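You operate a simulated robot arm through the tools that you are given. There is no shell and no other tool.

The job below is to be done with a simulated robot arm. You get a single attempt, and the scene is never put back.

## Task
Stones block the wheel: stop it, brush them off and start it again.
Fine: switch off and spray closed before you brush; blue brush, back in its holder; spray at half again. Set down upright: blue brush.

The check looks at the end state, three seconds after you hand in, the way a careful person would. Anything else that was tipped, shoved, dropped, spilled or broken makes it a failure.

## Robot
A 6-joint arm with a two-finger gripper, fixed in place. Base frame: the origin is at the foot of the arm, x ahead of it, y to its left, z up. Lengths are in mm, angles in degrees, forces in N, time in s.
Its first joint turns from -166.0 to 166.0 degrees. Payload 3.43 kg.
The TCP is the grasp point between the finger pads, 20 mm short of the fingertips. In the tool frame z runs along the fingers and y along their closing line. Largest opening 190 mm; the body of the gripper starts 248 mm behind the TCP.
Orientation is that of the tool frame in the base frame, as a unit quaternion [w, x, y, z]. With the fingers straight down and closing along the base's y, the tool's x points along the base's -x, its y along +y and its z along -z.

## Interface
- The arm moves only by the tool drive_tool. Its argument "deltas" is a list of rows, each a list of 3 entries, a list of its own where there are three numbers: the opening in per cent of the stroke, from 0 (shut) to 100 (fully open), then the shift along the tool's x, y, z in units of 30 mm (1.0 is 30 mm), then the turn, a rotation vector about the tool's x, y, z in units of 8 degrees (1.0 is 8 degrees). In form: [[grip, [x, y, z], [wx, wy, wz]], ...]. A call has 1 to 20 rows; each row shifts and turns the commanded pose from where the row before left it, along the tool's axes as they then stand. A call with a number of a shift or a turn outside -1 to 1 is refused whole. Each row takes 0.2 s and may step no farther than 50 mm and 8.6 degrees from the row before; otherwise, or with a gripper value out of range, the whole call is refused. A pose out of reach is approached as far as the arm can. The call stops where the force on the tool passes 90 N (or 10 N more than at its start, if that is more) or the arm is blocked; 0.2 s more then pass. Each finger travels about 45 mm/s and halts on what it meets, pressing with about 29 N; the grip force reading is that of the motor and also rises with nothing between the fingers. The clock runs only during rows and for 0.2 s after the last one: add rows that do not move to give the fingers time. It gives the time, the measured TCP pose, the force on the tool (base axes), the opening and the grip force at its end, in the units of the frame above (readings bear some noise), with the torque about the TCP (base axes, N m) and any sound that the robot's microphone picked up, and new pictures: "show" is both (left out), scene, wrist or none.
- Cameras (640 x 400 px; columns grow to the right, rows downward): "scene" is fixed at [50.5, 501.5, 1499.3]; the picture's right is [-0.46, -0.89, 0.00], its down [-0.49, 0.26, -0.83] and it looks along [0.74, -0.39, -0.56] (base axes); focal length 309 px, centre (320, 200). "wrist" rides on the gripper at [70, -8, -288] in the tool frame; the picture's right is [0.12, 0.99, 0.00], its down [-0.96, 0.12, -0.25] and it looks along [-0.25, 0.03, 0.97] (tool axes); focal length 261 px, centre (320, 200). There is no depth. A picture from a camera that has moved, and an enlarged one, comes with that camera's place and axes in the base frame and with its lens.
- slide_trunk(by): slides the trunk up (or, below 0, down) by that many mm; the arm rides with it, the base frame stays. It gives what a move gives, with no picture.
- close_up(camera, box): a new picture of the part [left, top, right, bottom] of that camera's present view, enlarged. It takes no simulated time.
- close_job(): hands the job in; it is judged then, once.

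Places have to be worked out from the pictures, the camera data and where the tool is seen. Open the gripper and draw the arm clear of the work before you hand the job in, unless the task says otherwise.

The tools are called after ">>>" as name(argument=value, ...) on one line, values as JSON. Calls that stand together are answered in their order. drive_tool: Moves the arm, as the interface text tells. Its arguments: {"type":"object","properties":{"deltas":{"type":"array","items":{"type":"array"}},"show":{"type":"string","enum":["both","scene","wrist","none"]}},"required":["deltas"]} The other tools are called the same way: slide_trunk (by) slides the trunk up or down; close_up (camera, box) takes an enlarged picture of a part of a camera's view; close_job () hands the job in.

At the start:

```text
t: 0.0
eef_pos: [709.2, 125.5, 1264.0]
tool_rot: [0.0, 0.0, 1.0, 0.0]
contact_force: [-0.6, -0.6, 0.0]
torque: [-0.03, 0.0, -0.01]
width: 190.4
gripper_force: 0.0
trunk travel left (down, up): [-175.0, 65.0]
```

scene: 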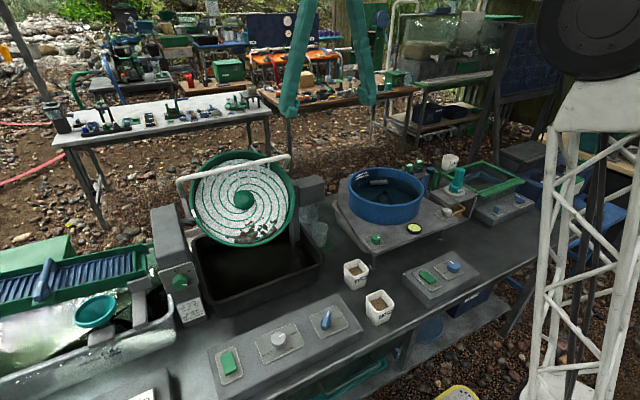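
wrist: 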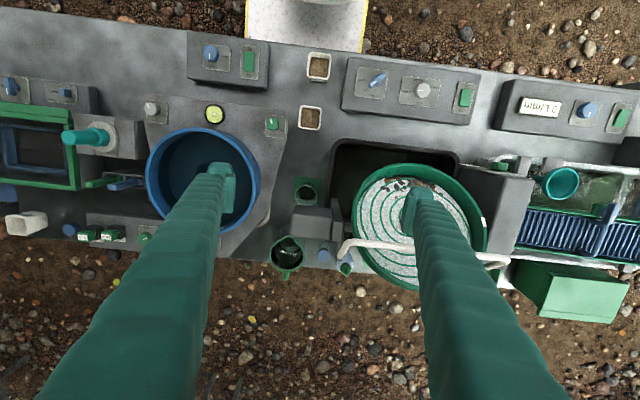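

I start by looking closely at the scene: the wheel, the control panel and possible brush holders.

>>> close_up(camera="scene", box=[160, 130, 360, 255])

>>> close_up(camera="scene", box=[200, 280, 400, 400])

>>> close_up(camera="wrist", box=[240, 130, 520, 305])

>>> close_up(camera="wrist", box=[320, 40, 640, 240])

>>> close_up(camera="wrist", box=[0, 60, 320, 260])

>>> close_up(camera="scene", box=[0, 220, 200, 345])

>>> close_up(camera="scene", box=[330, 140, 550, 278])

```text
3.20 times, centred on (260, 192) of scene
camera zoom: at [50.5, 501.5, 1499.3], right [-0.46, -0.89, 0.0], down [-0.49, 0.26, -0.83], along [0.74, -0.39, -0.56], focal length 988 px, centre (512, 224)
```

zoom: 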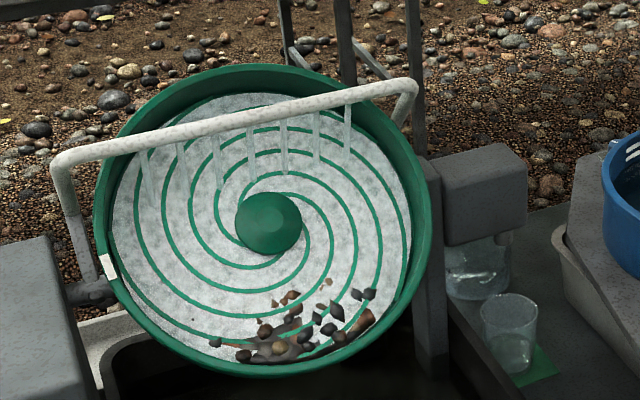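

```text
3.20 times, centred on (300, 340) of scene
camera zoom: at [50.5, 501.5, 1499.3], right [-0.46, -0.89, 0.0], down [-0.49, 0.26, -0.83], along [0.74, -0.39, -0.56], focal length 988 px, centre (384, -248)
```

zoom: 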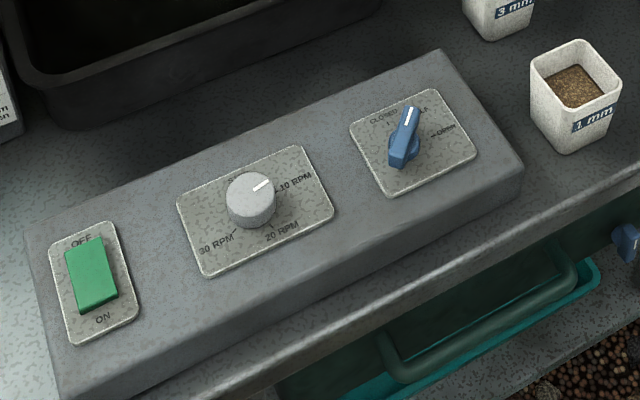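

```text
2.29 times, centred on (380, 218) of wrist
camera zoom: at [638.7, 117.9, 1552.2], right [-0.12, 0.99, 0.0], down [0.96, 0.12, 0.25], along [0.25, 0.03, -0.97], focal length 596 px, centre (183, 160)
```

zoom: 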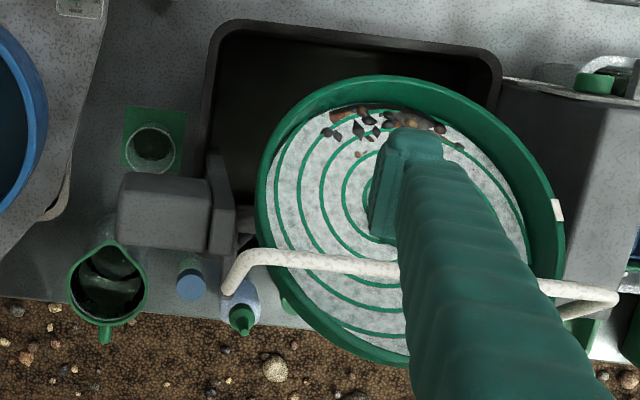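

```text
2.00 times, centred on (480, 140) of wrist
camera zoom: at [638.7, 117.9, 1552.2], right [-0.12, 0.99, 0.0], down [0.96, 0.12, 0.25], along [0.25, 0.03, -0.97], focal length 521 px, centre (0, 320)
```

zoom: 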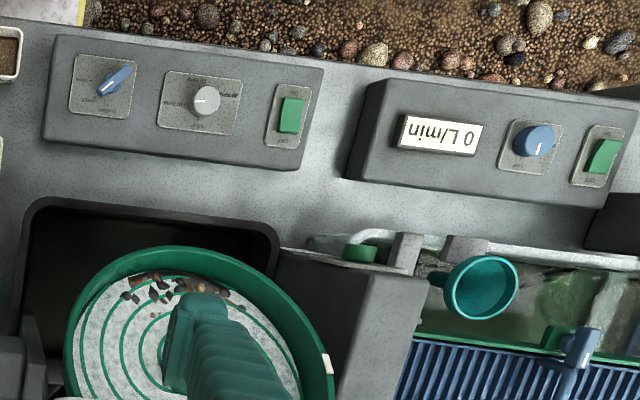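

```text
2.00 times, centred on (160, 160) of wrist
camera zoom: at [638.7, 117.9, 1552.2], right [-0.12, 0.99, 0.0], down [0.96, 0.12, 0.25], along [0.25, 0.03, -0.97], focal length 521 px, centre (640, 280)
```

zoom: 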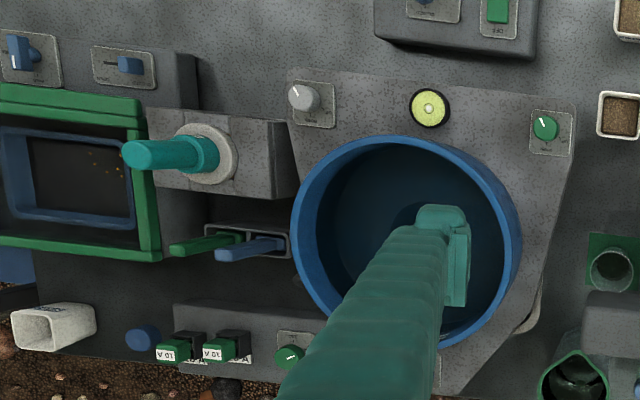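

```text
3.20 times, centred on (100, 282) of scene
camera zoom: at [50.5, 501.5, 1499.3], right [-0.46, -0.89, 0.0], down [-0.49, 0.26, -0.83], along [0.74, -0.39, -0.56], focal length 988 px, centre (1024, -64)
```

zoom: 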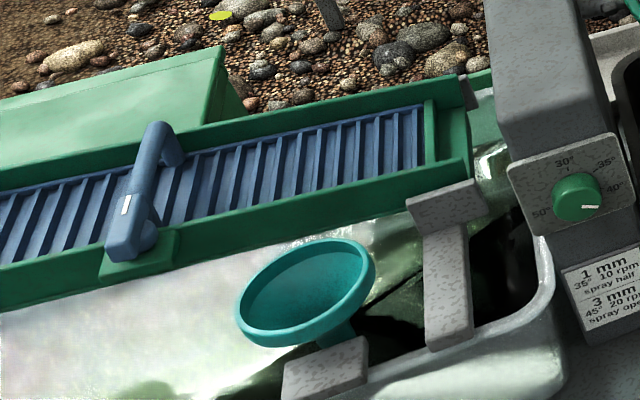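

```text
2.90 times, centred on (440, 209) of scene
camera zoom: at [50.5, 501.5, 1499.3], right [-0.46, -0.89, 0.0], down [-0.49, 0.26, -0.83], along [0.74, -0.39, -0.56], focal length 895 px, centre (-28, 174)
```

zoom: 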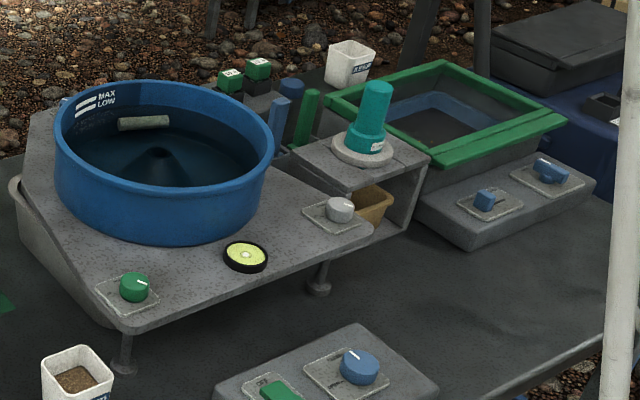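

Next I zoom in further on the holder area and the panel.

>>> close_up(camera="scene", box=[400, 145, 500, 208])

>>> close_up(camera="wrist", box=[60, 110, 180, 185])

>>> close_up(camera="wrist", box=[340, 50, 500, 150])

>>> close_up(camera="scene", box=[300, 295, 364, 345])

>>> close_up(camera="scene", box=[205, 335, 269, 385])

>>> close_up(camera="scene", box=[215, 200, 295, 250])

>>> close_up(camera="scene", box=[360, 240, 640, 400])

>>> close_up(camera="wrist", box=[260, 170, 380, 290])

```text
6.35 times, centred on (450, 176) of scene
camera zoom: at [50.5, 501.5, 1499.3], right [-0.46, -0.89, 0.0], down [-0.49, 0.26, -0.83], along [0.74, -0.39, -0.56], focal length 1961 px, centre (-505, 349)
```

zoom: 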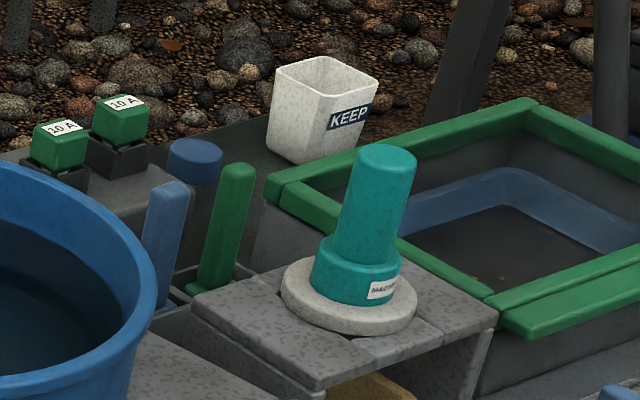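

```text
5.33 times, centred on (120, 148) of wrist
camera zoom: at [638.7, 117.9, 1552.2], right [-0.12, 0.99, 0.0], down [0.96, 0.12, 0.25], along [0.25, 0.03, -0.97], focal length 1390 px, centre (1387, 480)
```

zoom: 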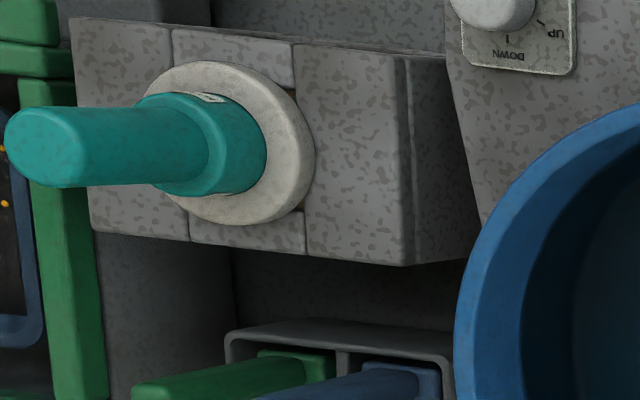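

```text
4.00 times, centred on (420, 100) of wrist
camera zoom: at [638.7, 117.9, 1552.2], right [-0.12, 0.99, 0.0], down [0.96, 0.12, 0.25], along [0.25, 0.03, -0.97], focal length 1043 px, centre (-80, 600)
```

zoom: 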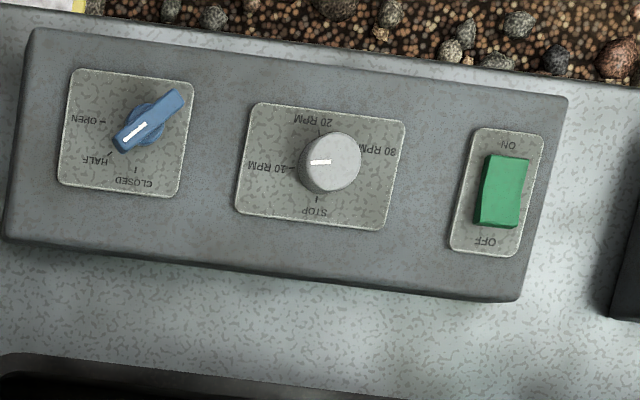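

```text
8.00 times, centred on (332, 320) of scene
camera zoom: at [50.5, 501.5, 1499.3], right [-0.46, -0.89, 0.0], down [-0.49, 0.26, -0.83], along [0.74, -0.39, -0.56], focal length 2471 px, centre (224, -760)
```

zoom: 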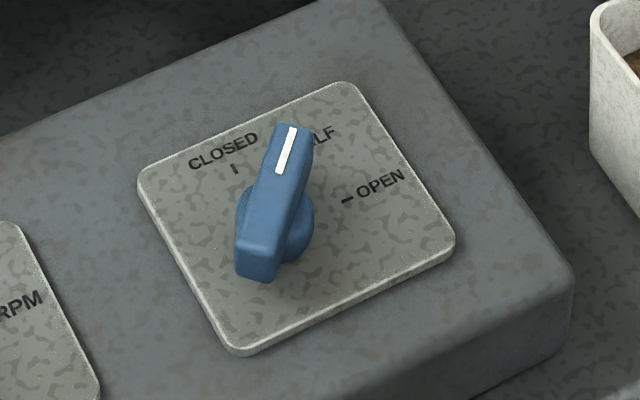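

```text
8.00 times, centred on (237, 360) of scene
camera zoom: at [50.5, 501.5, 1499.3], right [-0.46, -0.89, 0.0], down [-0.49, 0.26, -0.83], along [0.74, -0.39, -0.56], focal length 2471 px, centre (984, -1080)
```

zoom: 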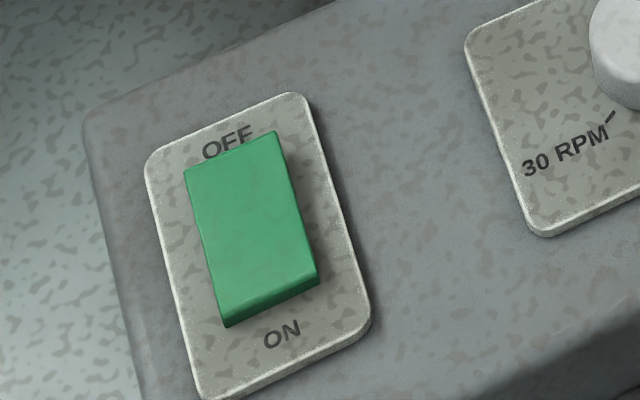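

```text
8.00 times, centred on (255, 225) of scene
camera zoom: at [50.5, 501.5, 1499.3], right [-0.46, -0.89, 0.0], down [-0.49, 0.26, -0.83], along [0.74, -0.39, -0.56], focal length 2471 px, centre (840, 0)
```

zoom: 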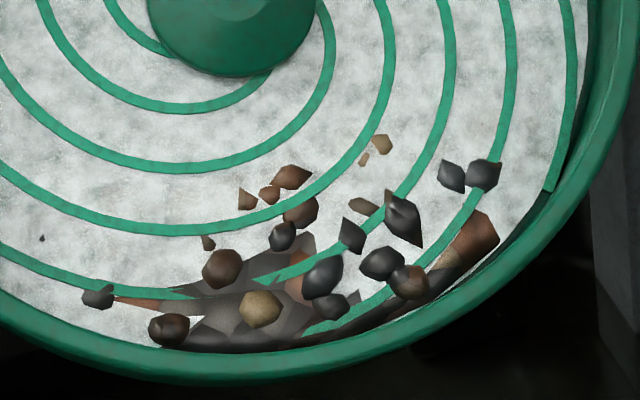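

```text
2.29 times, centred on (500, 320) of scene
camera zoom: at [50.5, 501.5, 1499.3], right [-0.46, -0.89, 0.0], down [-0.49, 0.26, -0.83], along [0.74, -0.39, -0.56], focal length 706 px, centre (-91, -74)
```

zoom: 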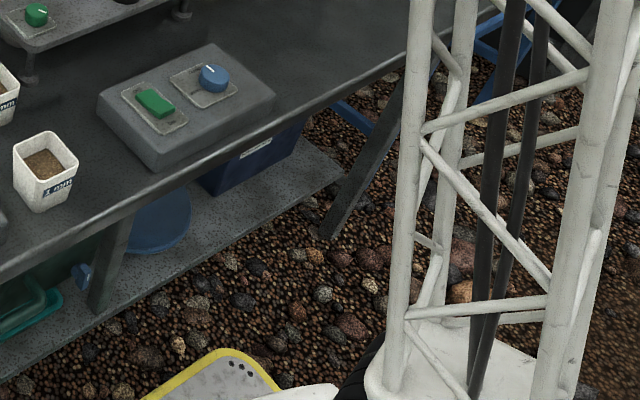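

```text
3.33 times, centred on (320, 230) of wrist
camera zoom: at [638.7, 117.9, 1552.2], right [-0.12, 0.99, 0.0], down [0.96, 0.12, 0.25], along [0.25, 0.03, -0.97], focal length 869 px, centre (320, 100)
```

zoom: 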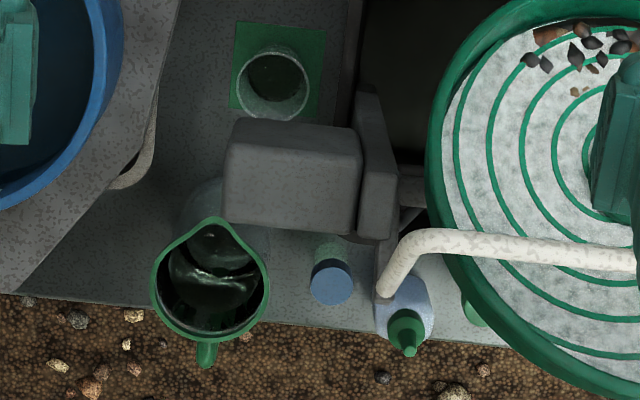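

The spray knob works out at about (487, 253, 775), reading HALF, and the wheel's rocker at about (494, 513, 773). The blue brush handle top is near (839, -404, 880). I'll close the fingers and move over the panel for a better look.

>>> drive_tool(deltas=[[50, [0.5, 0.833, 1.0], [0, 0, 0]], [20, [0.5, 0.833, 1.0], [0, 0, 0]], [0, [0.5, 0.833, 1.0], [0, 0, 0]], [0, [0.5, 0.833, 1.0], [0, 0, 0]], [0, [0.5, 0.833, 1.0], [0, 0, 0]], [0, [0.5, 0.833, 1.0], [0, 0, 0]], [0, [0.5, 0.833, 1.0], [0, 0, 0]], [0, [0.5, 0.833, 1.0], [0, 0, 0]], [0, [0.5, 0.833, 1.0], [0, 0, 0]], [0, [0, 0, 0], [0, 0, 0]]])

```text
t: 2.2
eef_pos: [573.2, 352.3, 996.0]
tool_rot: [0.0, 0.0, 1.0, -0.001]
contact_force: [0.6, 0.7, -0.2]
torque: [0.01, 0.04, 0.01]
width: 0.2
gripper_force: 4.1
trunk travel left (down, up): [-175.0, 65.0]
camera wrist: at [503.7, 343.7, 1283.3], right [-0.12, 0.99, 0.0], down [0.96, 0.11, 0.25], along [0.25, 0.03, -0.97], focal length 261 px, centre (320, 200)
```

scene: 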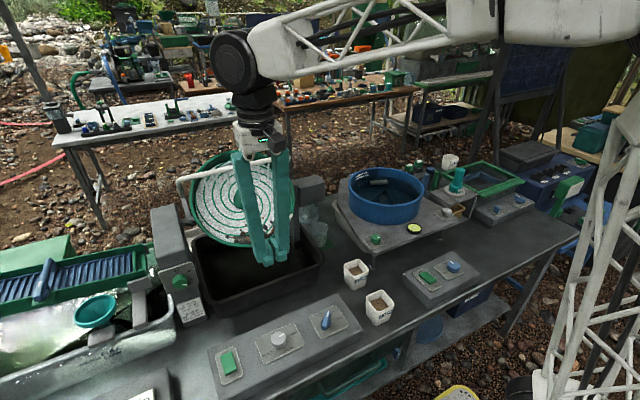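
wrist: 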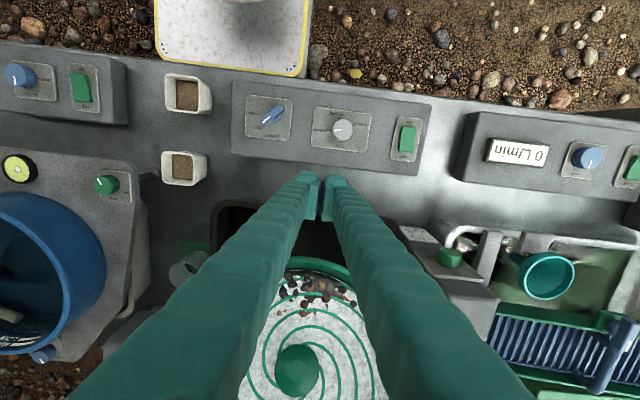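

Zooming in on the panel from this nearer viewpoint.

>>> close_up(camera="wrist", box=[220, 70, 444, 210])

>>> close_up(camera="wrist", box=[380, 110, 436, 166])

>>> close_up(camera="wrist", box=[560, 120, 640, 200])

>>> close_up(camera="wrist", box=[60, 60, 110, 110])

>>> close_up(camera="scene", box=[220, 90, 320, 280])

>>> close_up(camera="scene", box=[160, 250, 220, 330])

>>> close_up(camera="wrist", box=[240, 250, 400, 400])

```text
2.86 times, centred on (332, 140) of wrist
camera zoom: at [503.7, 343.7, 1283.3], right [-0.12, 0.99, 0.0], down [0.96, 0.11, 0.25], along [0.25, 0.03, -0.97], focal length 745 px, centre (286, 371)
```

zoom: 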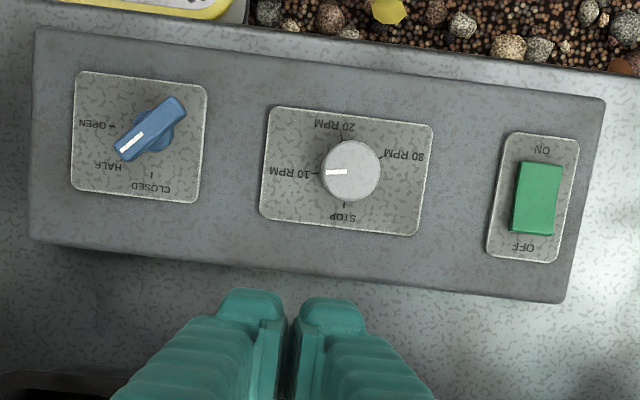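

```text
7.14 times, centred on (408, 138) of wrist
camera zoom: at [503.7, 343.7, 1283.3], right [-0.12, 0.99, 0.0], down [0.96, 0.11, 0.25], along [0.25, 0.03, -0.97], focal length 1862 px, centre (-309, 643)
```

zoom: 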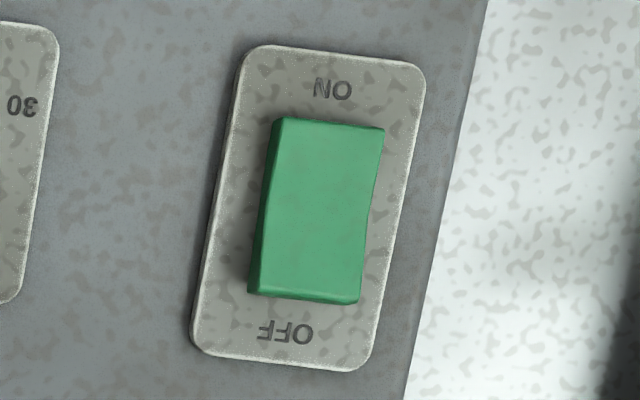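

```text
5.00 times, centred on (600, 160) of wrist
camera zoom: at [503.7, 343.7, 1283.3], right [-0.12, 0.99, 0.0], down [0.96, 0.11, 0.25], along [0.25, 0.03, -0.97], focal length 1303 px, centre (-1080, 400)
```

zoom: 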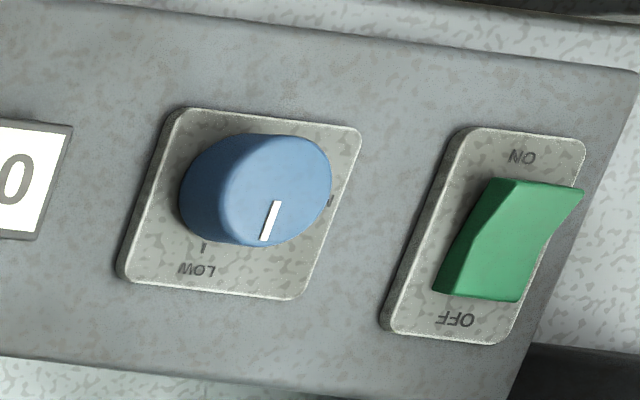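

```text
8.00 times, centred on (85, 85) of wrist
camera zoom: at [503.7, 343.7, 1283.3], right [-0.12, 0.99, 0.0], down [0.96, 0.11, 0.25], along [0.25, 0.03, -0.97], focal length 2085 px, centre (2200, 1120)
```

zoom: 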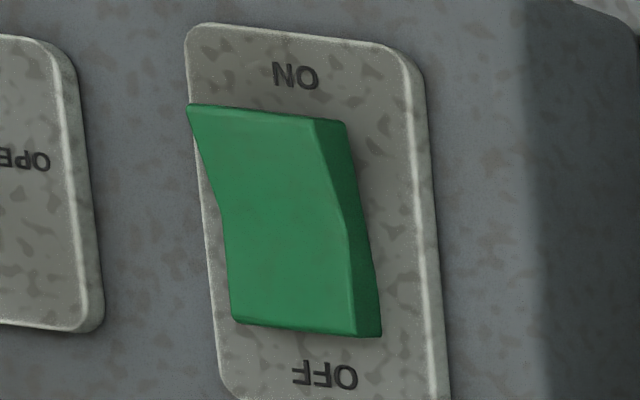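

```text
2.11 times, centred on (270, 185) of scene
camera zoom: at [50.5, 501.5, 1499.3], right [-0.46, -0.89, 0.0], down [-0.49, 0.26, -0.83], along [0.74, -0.39, -0.56], focal length 650 px, centre (425, 232)
```

zoom: 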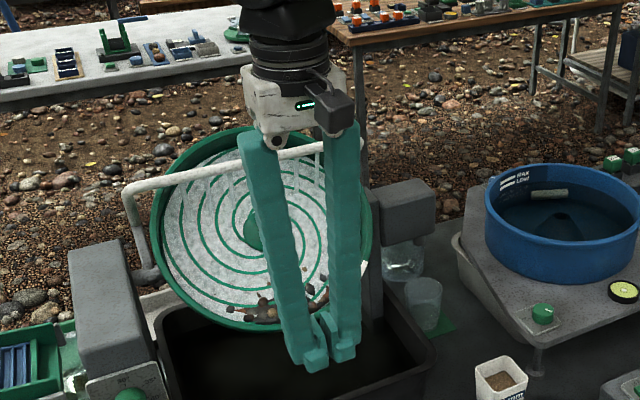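

```text
5.00 times, centred on (190, 290) of scene
camera zoom: at [50.5, 501.5, 1499.3], right [-0.46, -0.89, 0.0], down [-0.49, 0.26, -0.83], along [0.74, -0.39, -0.56], focal length 1544 px, centre (970, -250)
```

zoom: 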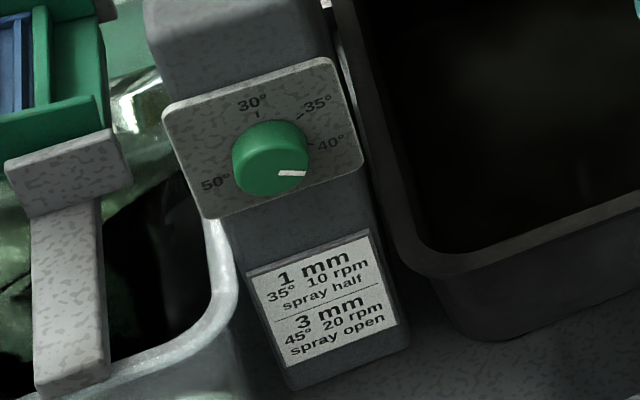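

```text
2.67 times, centred on (320, 325) of wrist
camera zoom: at [503.7, 343.7, 1283.3], right [-0.12, 0.99, 0.0], down [0.96, 0.11, 0.25], along [0.25, 0.03, -0.97], focal length 695 px, centre (320, -133)
```

zoom: 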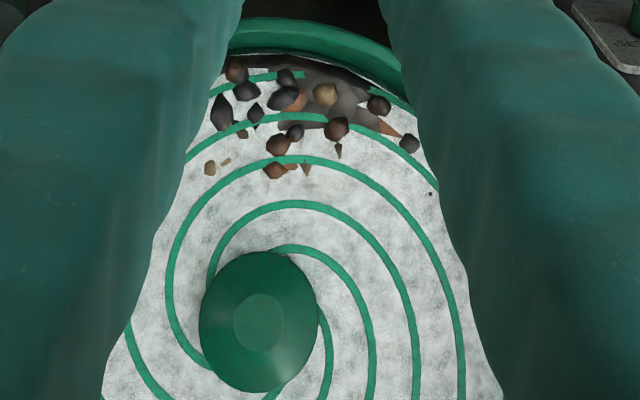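

From this angle the wheel rocker's OFF end stands raised, so it is ON. The OFF end sits near (518, 511, 780). I'll move the closed fingers above it, slightly outboard, and check before pressing.

>>> drive_tool(deltas=[[0, [0.273, 0.882, 0.95], [0, 0, 0]], [0, [0.273, 0.882, 0.95], [0, 0, 0]], [0, [0.273, 0.882, 0.95], [0, 0, 0]], [0, [0.273, 0.882, 0.95], [0, 0, 0]], [0, [0.273, 0.882, 0.95], [0, 0, 0]], [0, [0.273, 0.882, 0.95], [0, 0, 0]], [0, [0, 0, 0], [0, 0, 0]]])

>>> close_up(camera="scene", box=[180, 290, 300, 390])

>>> close_up(camera="wrist", box=[260, 100, 400, 240])

```text
t: 3.8
eef_pos: [523.6, 513.3, 822.7]
tool_rot: [0.0, 0.0, 1.0, 0.001]
contact_force: [0.8, -0.4, 0.7]
torque: [-0.01, 0.01, 0.0]
width: 0.2
gripper_force: 28.5
trunk travel left (down, up): [-175.0, 65.0]
camera wrist: at [454.2, 503.8, 1110.9], right [-0.12, 0.99, 0.0], down [0.96, 0.12, 0.25], along [0.25, 0.03, -0.97], focal length 261 px, centre (320, 200)
```

scene: 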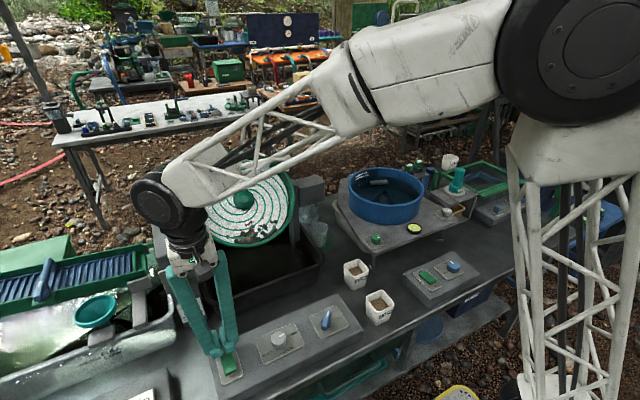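
wrist: 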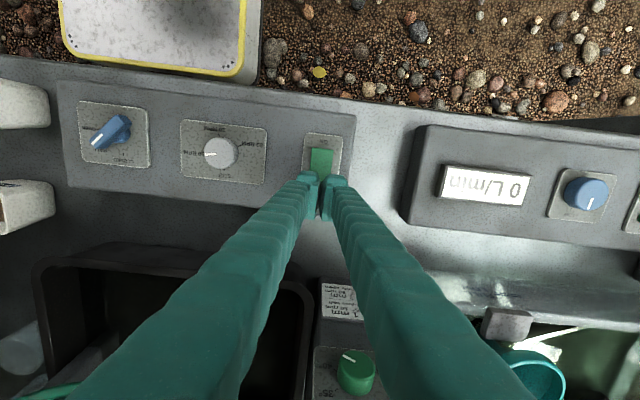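

```text
4.00 times, centred on (240, 340) of scene
camera zoom: at [50.5, 501.5, 1499.3], right [-0.46, -0.89, 0.0], down [-0.49, 0.26, -0.83], along [0.74, -0.39, -0.56], focal length 1236 px, centre (640, -360)
```

zoom: 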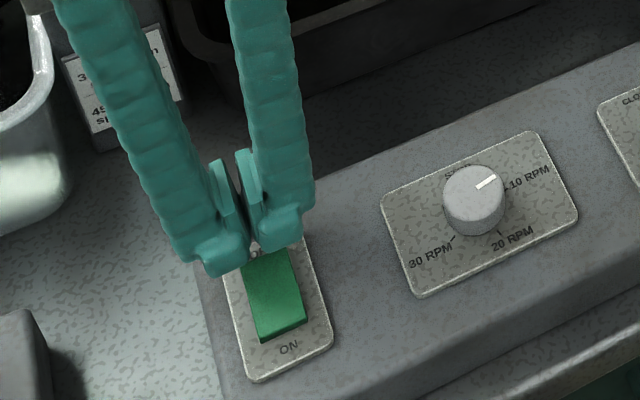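

```text
2.86 times, centred on (330, 170) of wrist
camera zoom: at [454.2, 503.8, 1110.9], right [-0.12, 0.99, 0.0], down [0.96, 0.12, 0.25], along [0.25, 0.03, -0.97], focal length 745 px, centre (291, 286)
```

zoom: 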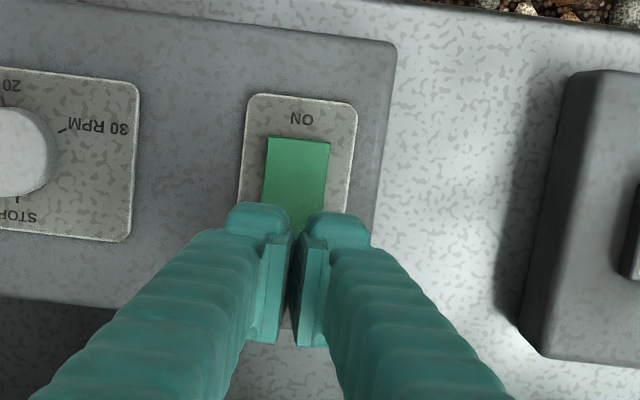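

The fingertips overlap the OFF end only. I'll press down in small steps.

>>> drive_tool(deltas=[[0, [0, 0, 0.15], [0, 0, 0]], [0, [0, 0, 0.15], [0, 0, 0]], [0, [0, 0, 0.15], [0, 0, 0]], [0, [0, 0, 0.1], [0, 0, 0]], [0, [0, 0, 0.1], [0, 0, 0]], [0, [0, 0, 0], [0, 0, 0]]])

>>> close_up(camera="wrist", box=[260, 100, 400, 240])

```text
t: 5.2
eef_pos: [525.4, 511.0, 803.6]
tool_rot: [0.0, 0.0, 1.0, 0.0]
contact_force: [0.7, 0.2, -0.5]
torque: [0.02, 0.02, -0.03]
width: 0.1
gripper_force: 28.9
trunk travel left (down, up): [-175.0, 65.0]
camera wrist: at [454.7, 502.3, 1091.9], right [-0.12, 0.99, 0.0], down [0.96, 0.12, 0.25], along [0.25, 0.03, -0.97], focal length 261 px, centre (320, 200)
```

scene: 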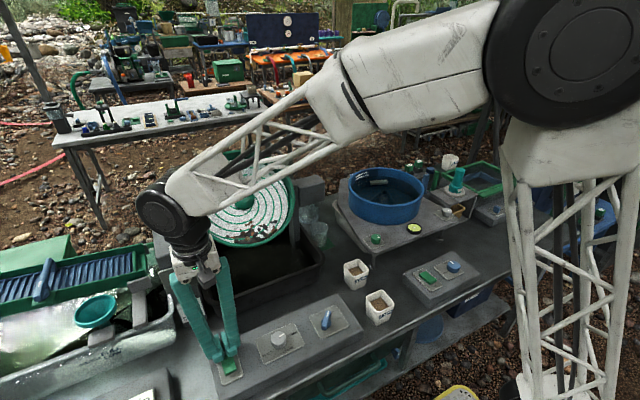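
wrist: 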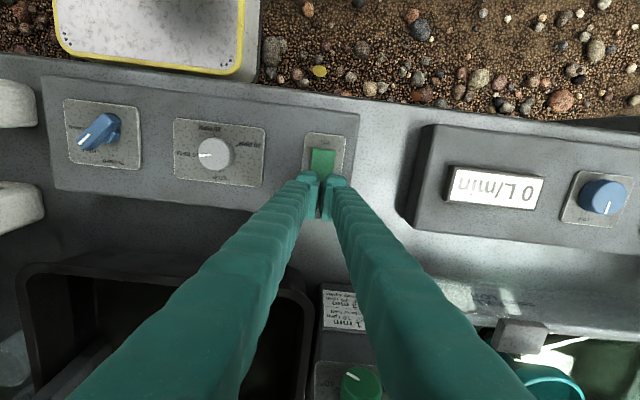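

```text
2.86 times, centred on (330, 170) of wrist
camera zoom: at [454.7, 502.3, 1091.9], right [-0.12, 0.99, 0.0], down [0.96, 0.12, 0.25], along [0.25, 0.03, -0.97], focal length 745 px, centre (291, 286)
```

zoom: 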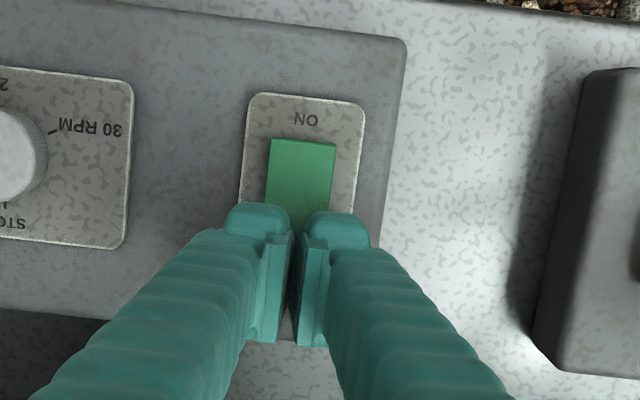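

There's no contact yet with the tip at about 784. I continue down in 3 mm steps.

>>> drive_tool(deltas=[[0, [0, 0, 0.1], [0, 0, 0]], [0, [0, 0, 0.1], [0, 0, 0]], [0, [0, 0, 0.1], [0, 0, 0]], [0, [0, 0, 0], [0, 0, 0]]], show="none")

```text
t: 6.2
eef_pos: [523.2, 510.6, 798.1]
tool_rot: [0.001, 0.001, 1.0, 0.001]
contact_force: [-1.3, -2.2, 43.5]
torque: [-0.13, 0.67, -0.01]
width: 5.7
gripper_force: 34.7
trunk travel left (down, up): [-175.0, 65.0]
```

Contact: 43 N at tip z of about 778, and the fingers have spread a little. I check the rocker's state.

>>> close_up(camera="wrist", box=[260, 100, 400, 240])

>>> close_up(camera="scene", box=[200, 330, 264, 390])

```text
2.86 times, centred on (330, 170) of wrist
camera zoom: at [453.4, 501.1, 1085.4], right [-0.12, 0.99, 0.0], down [0.96, 0.11, 0.25], along [0.25, 0.03, -0.97], focal length 745 px, centre (291, 286)
```

zoom: 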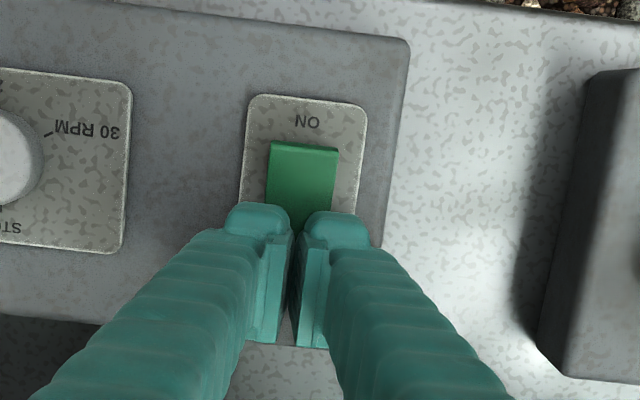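

```text
6.67 times, centred on (232, 360) of scene
camera zoom: at [50.5, 501.5, 1499.3], right [-0.46, -0.89, 0.0], down [-0.49, 0.26, -0.83], along [0.74, -0.39, -0.56], focal length 2059 px, centre (907, -867)
```

zoom: 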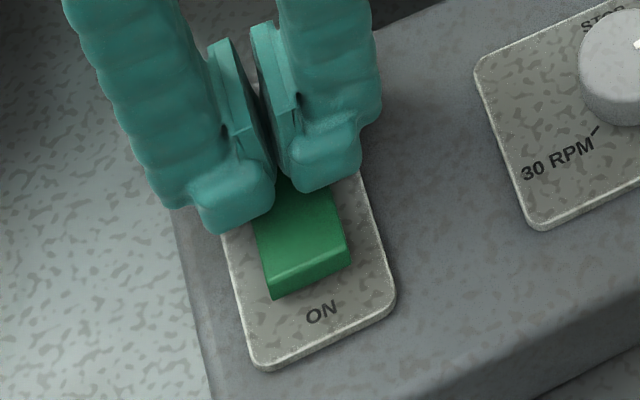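

The ON end now stands up, so the rocker appears to be OFF. I retract and look.

>>> drive_tool(deltas=[[0, [0, 0, -0.5], [0, 0, 0]], [0, [0, 0, -0.7], [0, 0, 0]], [0, [0, 0, -1.0], [0, 0, 0]], [0, [-0.5, -0.5, -1.0], [0, 0, 0]], [0, [0, 0, 0], [0, 0, 0]]])

>>> close_up(camera="wrist", box=[200, 90, 400, 230])

>>> close_up(camera="scene", box=[200, 330, 264, 390])

```text
t: 7.4
eef_pos: [538.5, 495.1, 892.2]
tool_rot: [0.001, 0.0, 1.0, 0.0]
contact_force: [-0.4, -0.7, 0.8]
torque: [0.0, 0.0, -0.01]
width: 0.0
gripper_force: 34.5
trunk travel left (down, up): [-175.0, 65.0]
camera wrist: at [468.4, 487.0, 1178.7], right [-0.12, 0.99, 0.0], down [0.96, 0.12, 0.25], along [0.25, 0.03, -0.97], focal length 261 px, centre (320, 200)
```

scene: 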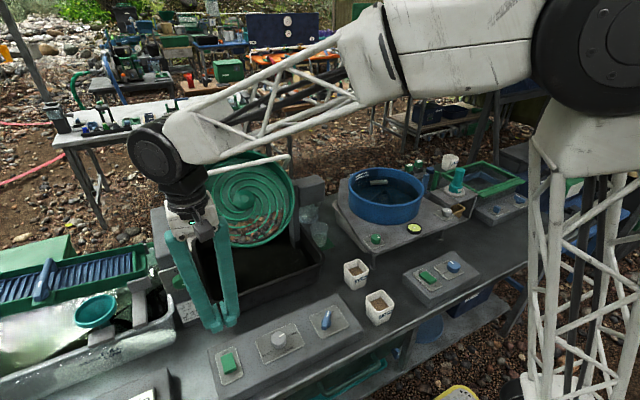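
wrist: 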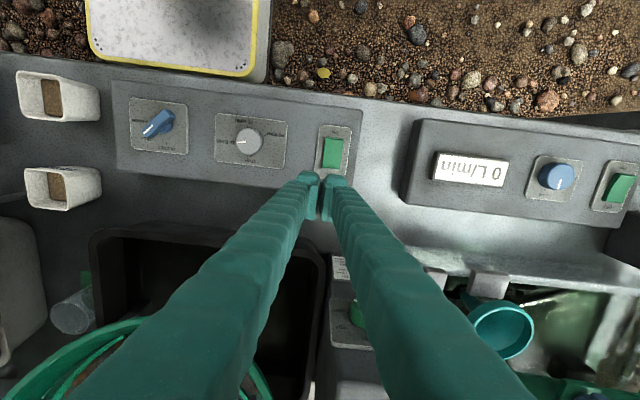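

```text
2.86 times, centred on (300, 160) of wrist
camera zoom: at [468.4, 487.0, 1178.7], right [-0.12, 0.99, 0.0], down [0.96, 0.12, 0.25], along [0.25, 0.03, -0.97], focal length 745 px, centre (377, 314)
```

zoom: 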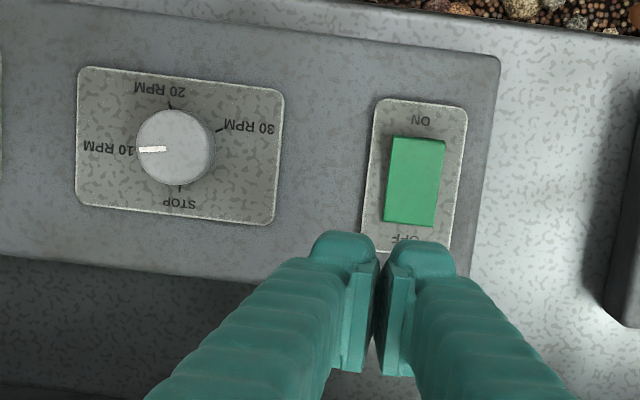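

```text
6.67 times, centred on (232, 360) of scene
camera zoom: at [50.5, 501.5, 1499.3], right [-0.46, -0.89, 0.0], down [-0.49, 0.26, -0.83], along [0.74, -0.39, -0.56], focal length 2059 px, centre (907, -867)
```

zoom: 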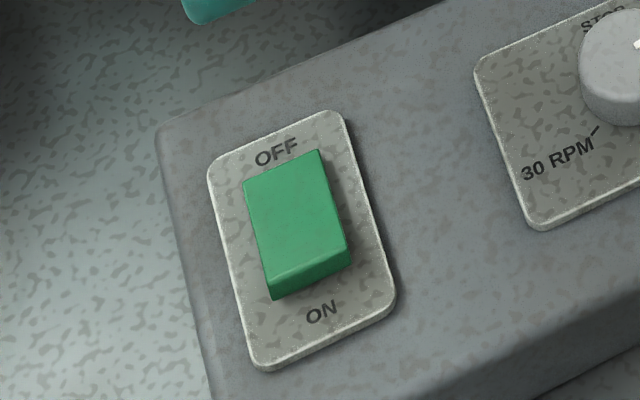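

The rocker is now OFF. The wheel's appearance changed, so I check it up close.

>>> close_up(camera="scene", box=[190, 140, 310, 255])

```text
3.48 times, centred on (250, 198) of scene
camera zoom: at [50.5, 501.5, 1499.3], right [-0.46, -0.89, 0.0], down [-0.49, 0.26, -0.83], along [0.74, -0.39, -0.56], focal length 1074 px, centre (564, 209)
```

zoom: 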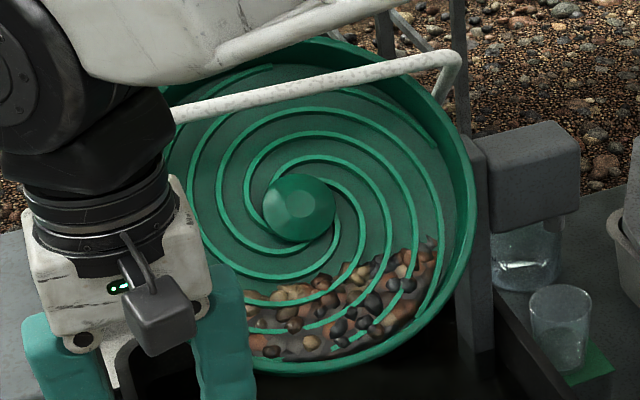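

The wheel is off, and stones cover its lower part. Next is the spray knob at about (485, 254, 790), pointing HALF (base direction +x, -y). I move above it, turn the tool +45° about z and open partly.

>>> drive_tool(deltas=[[0, [0.193, -0.893, 0.0], [0, 0, 0]], [0, [0.193, -0.893, 0.0], [0, 0, 0]], [0, [0.193, -0.893, 0.0], [0, 0, 0]], [10, [0.193, -0.893, 0.0], [0, 0, 0]], [20, [0.193, -0.893, 0.0], [0, 0, 0]], [30, [0.193, -0.893, 0.0], [0, 0, 0]], [35, [0.193, -0.893, 0.0], [0, 0, 0]], [35, [0.193, -0.893, 0.0], [0, 0, 0]], [35, [0.193, -0.893, 0.0], [0, 0, 0]], [35, [0, 0, 0], [0, 0, 0.9375]], [35, [0, 0, 0], [0, 0, 0.9375]], [35, [0, 0, 0], [0, 0, 0.9375]], [35, [0, 0, 0], [0, 0, 0.9375]], [35, [0, 0, 0], [0, 0, 0.9375]], [35, [0, 0, 0], [0, 0, 0.9375]], [35, [0, 0, 0], [0, 0, 0]]])

>>> close_up(camera="wrist", box=[220, 100, 420, 240])

>>> close_up(camera="scene", box=[280, 240, 380, 350])

```text
t: 10.8
eef_pos: [486.8, 255.0, 890.7]
tool_rot: [0.0, 0.384, 0.923, 0.0]
contact_force: [1.0, -0.4, -0.1]
torque: [-0.01, 0.01, 0.02]
width: 66.4
gripper_force: 0.0
trunk travel left (down, up): [-175.0, 65.0]
camera wrist: at [432.1, 298.5, 1178.9], right [0.62, 0.79, 0.0], down [0.76, -0.6, 0.25], along [0.19, -0.15, -0.97], focal length 261 px, centre (320, 200)
```

scene: 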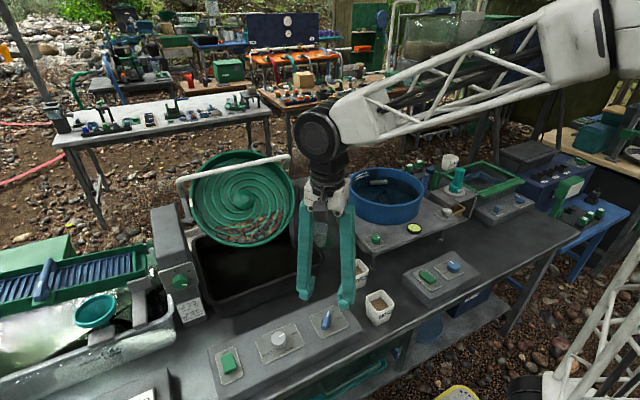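
wrist: 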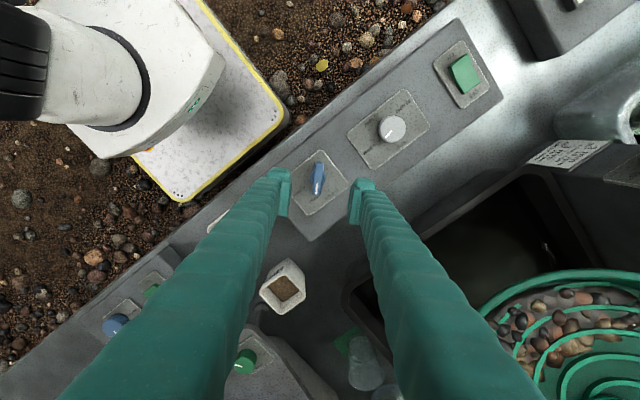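

```text
2.86 times, centred on (320, 170) of wrist
camera zoom: at [432.1, 298.5, 1178.9], right [0.62, 0.79, 0.0], down [0.76, -0.6, 0.25], along [0.19, -0.15, -0.97], focal length 745 px, centre (320, 286)
```

zoom: 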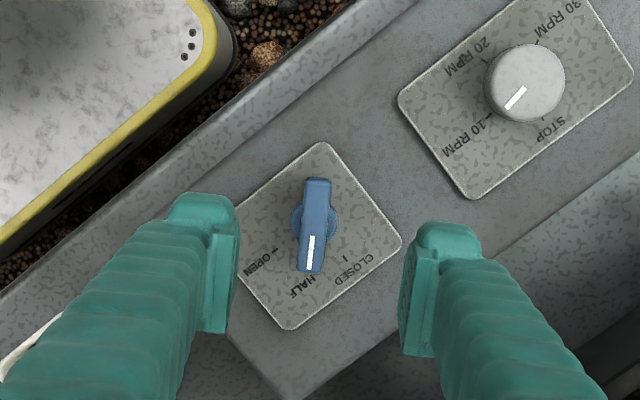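

```text
3.64 times, centred on (330, 295) of scene
camera zoom: at [50.5, 501.5, 1499.3], right [-0.46, -0.89, 0.0], down [-0.49, 0.26, -0.83], along [0.74, -0.39, -0.56], focal length 1123 px, centre (284, -146)
```

zoom: 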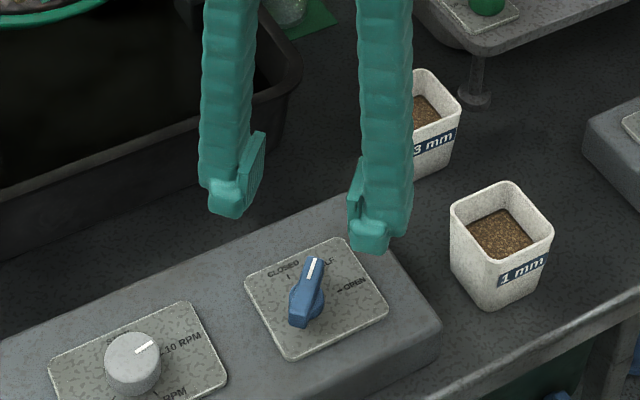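

The knob lines up at about (484, 254) with its bar at -45°, perpendicular to the closing line. I nudge 3 mm and descend to about TCP z 801, then look.

>>> drive_tool(deltas=[[35, [0.03, -0.1, 0.8], [0, 0, 0]], [35, [0, 0, 0.8], [0, 0, 0]], [35, [0, 0, 0.7], [0, 0, 0]], [35, [0, 0, 0.7], [0, 0, 0]], [35, [0, 0, 0], [0, 0, 0]]])

>>> close_up(camera="wrist", box=[220, 100, 420, 240])

>>> close_up(camera="scene", box=[280, 280, 380, 350])

```text
t: 12.0
eef_pos: [484.3, 253.7, 802.6]
tool_rot: [-0.001, 0.382, 0.924, 0.001]
contact_force: [-0.2, 0.3, 0.2]
torque: [-0.01, 0.01, -0.01]
width: 66.7
gripper_force: 0.1
trunk travel left (down, up): [-175.0, 65.0]
camera wrist: at [429.0, 297.6, 1089.3], right [0.62, 0.79, 0.0], down [0.76, -0.6, 0.25], along [0.19, -0.15, -0.97], focal length 261 px, centre (320, 200)
```

scene: 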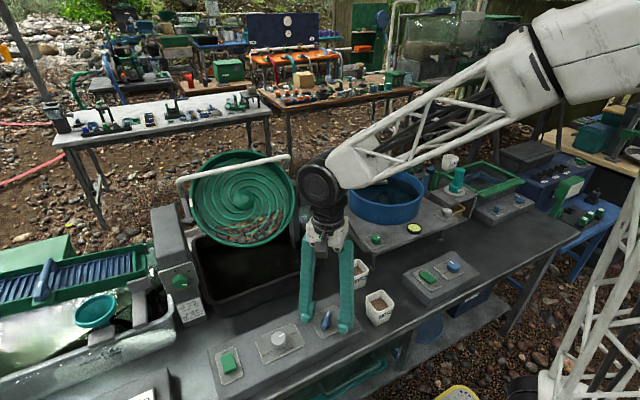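
wrist: 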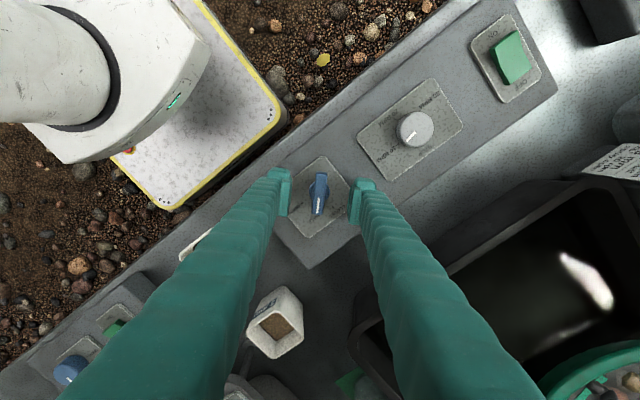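

```text
2.86 times, centred on (320, 170) of wrist
camera zoom: at [429.0, 297.6, 1089.3], right [0.62, 0.79, 0.0], down [0.76, -0.6, 0.25], along [0.19, -0.15, -0.97], focal length 745 px, centre (320, 286)
```

zoom: 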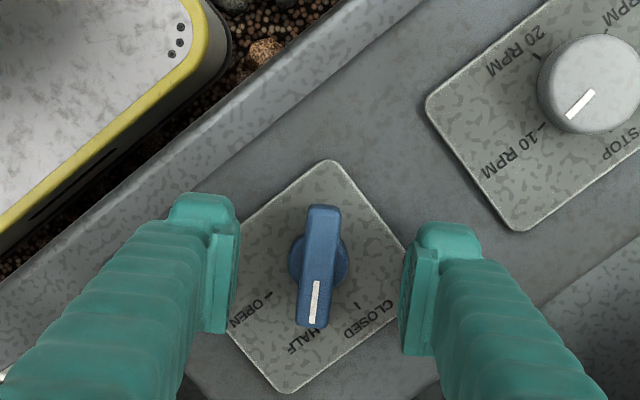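

```text
5.71 times, centred on (330, 315) of scene
camera zoom: at [50.5, 501.5, 1499.3], right [-0.46, -0.89, 0.0], down [-0.49, 0.26, -0.83], along [0.74, -0.39, -0.56], focal length 1765 px, centre (263, -457)
```

zoom: 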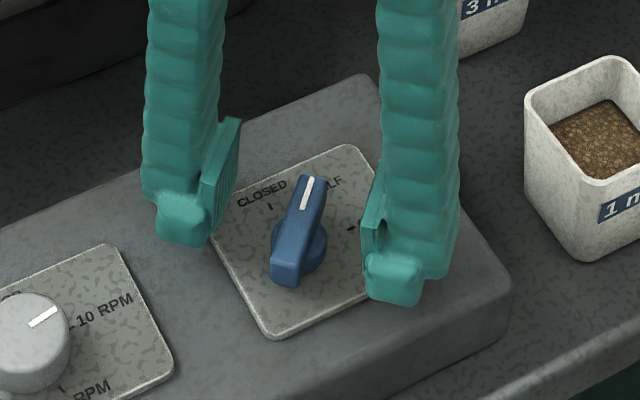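

The alignment is good. I descend another 8 mm and close on the bar.

>>> drive_tool(deltas=[[35, [0.03, 0, 0.15], [0, 0, 0]], [35, [0, 0, 0.12], [0, 0, 0]], [20, [0, 0, 0], [0, 0, 0]], [10, [0, 0, 0], [0, 0, 0]], [0, [0, 0, 0], [0, 0, 0]], [0, [0, 0, 0], [0, 0, 0]], [0, [0, 0, 0], [0, 0, 0]], [0, [0, 0, 0], [0, 0, 0]]], show="none")

>>> close_up(camera="wrist", box=[220, 100, 420, 240])

>>> close_up(camera="scene", box=[280, 280, 380, 350])

```text
t: 13.5
eef_pos: [482.9, 253.7, 800.3]
tool_rot: [0.002, 0.383, 0.924, 0.002]
contact_force: [-25.7, -17.2, 94.2]
torque: [-0.64, 1.08, 0.05]
width: 13.8
gripper_force: 38.0
trunk travel left (down, up): [-175.0, 65.0]
stopped in row 7: the force on the tool passed its limit at 98 N (the readings are from after the stop); the commanded pose is now the measured one
```

```text
2.86 times, centred on (320, 170) of wrist
camera zoom: at [425.9, 296.2, 1088.3], right [0.62, 0.79, 0.01], down [0.76, -0.6, 0.25], along [0.2, -0.15, -0.97], focal length 745 px, centre (320, 286)
```

zoom: 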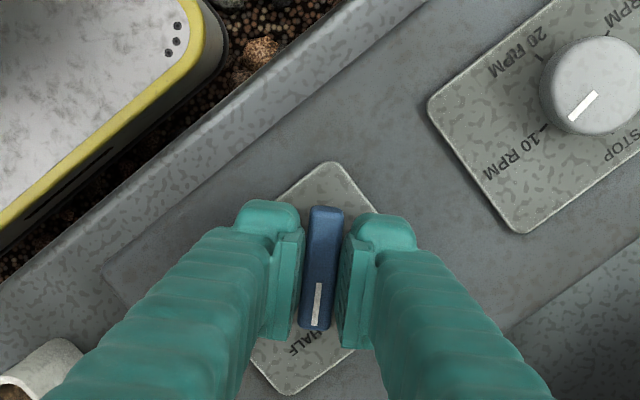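

```text
5.71 times, centred on (330, 315) of scene
camera zoom: at [50.5, 501.5, 1499.3], right [-0.46, -0.89, 0.0], down [-0.49, 0.26, -0.83], along [0.74, -0.39, -0.56], focal length 1765 px, centre (263, -457)
```

zoom: 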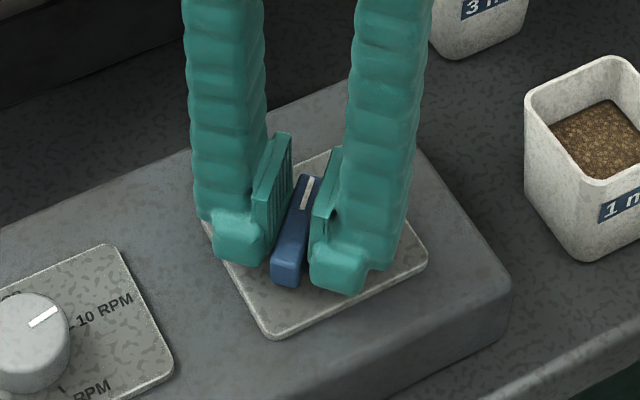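

Closing drove the tips onto the knob's base (94 N), and the bar lies between the pads at 13.8 mm. I open slightly, rise 7 mm and re-close.

>>> drive_tool(deltas=[[12, [0, 0, -0.13], [0, 0, 0]], [12, [0, 0, -0.12], [0, 0, 0]], [0, [0, 0, 0], [0, 0, 0]], [0, [0, 0, 0], [0, 0, 0]], [0, [0, 0, 0], [0, 0, 0]]], show="none")

>>> close_up(camera="wrist", box=[220, 100, 420, 240])

>>> close_up(camera="scene", box=[280, 280, 380, 350])

```text
t: 14.7
eef_pos: [482.4, 252.7, 803.0]
tool_rot: [0.0, 0.383, 0.924, 0.0]
contact_force: [-17.8, -5.5, -1.3]
torque: [0.01, 0.21, 0.04]
width: 13.1
gripper_force: 44.8
trunk travel left (down, up): [-175.0, 65.0]
```

```text
2.86 times, centred on (320, 170) of wrist
camera zoom: at [427.8, 297.1, 1089.9], right [0.62, 0.79, 0.0], down [0.76, -0.6, 0.25], along [0.2, -0.15, -0.97], focal length 745 px, centre (320, 286)
```

zoom: 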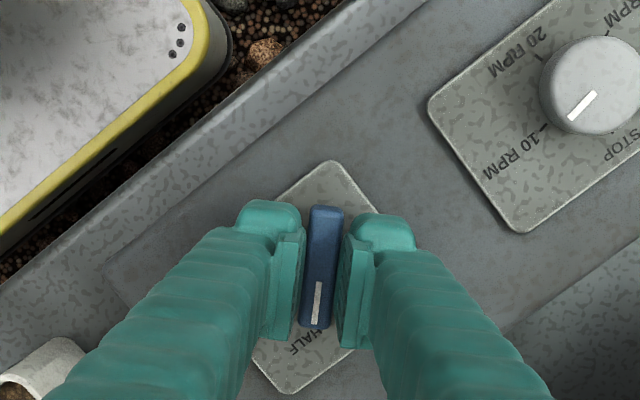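

```text
5.71 times, centred on (330, 315) of scene
camera zoom: at [50.5, 501.5, 1499.3], right [-0.46, -0.89, 0.0], down [-0.49, 0.26, -0.83], along [0.74, -0.39, -0.56], focal length 1765 px, centre (263, -457)
```

zoom: 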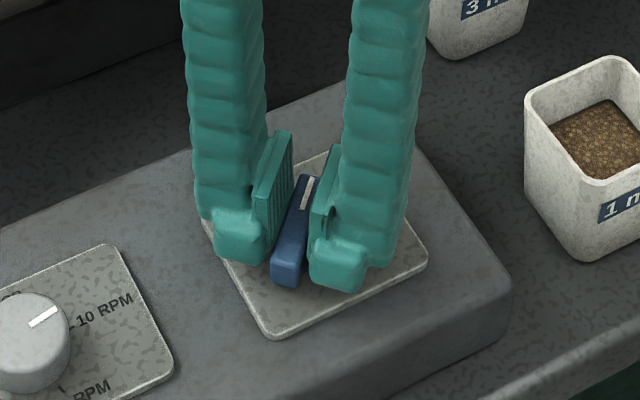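

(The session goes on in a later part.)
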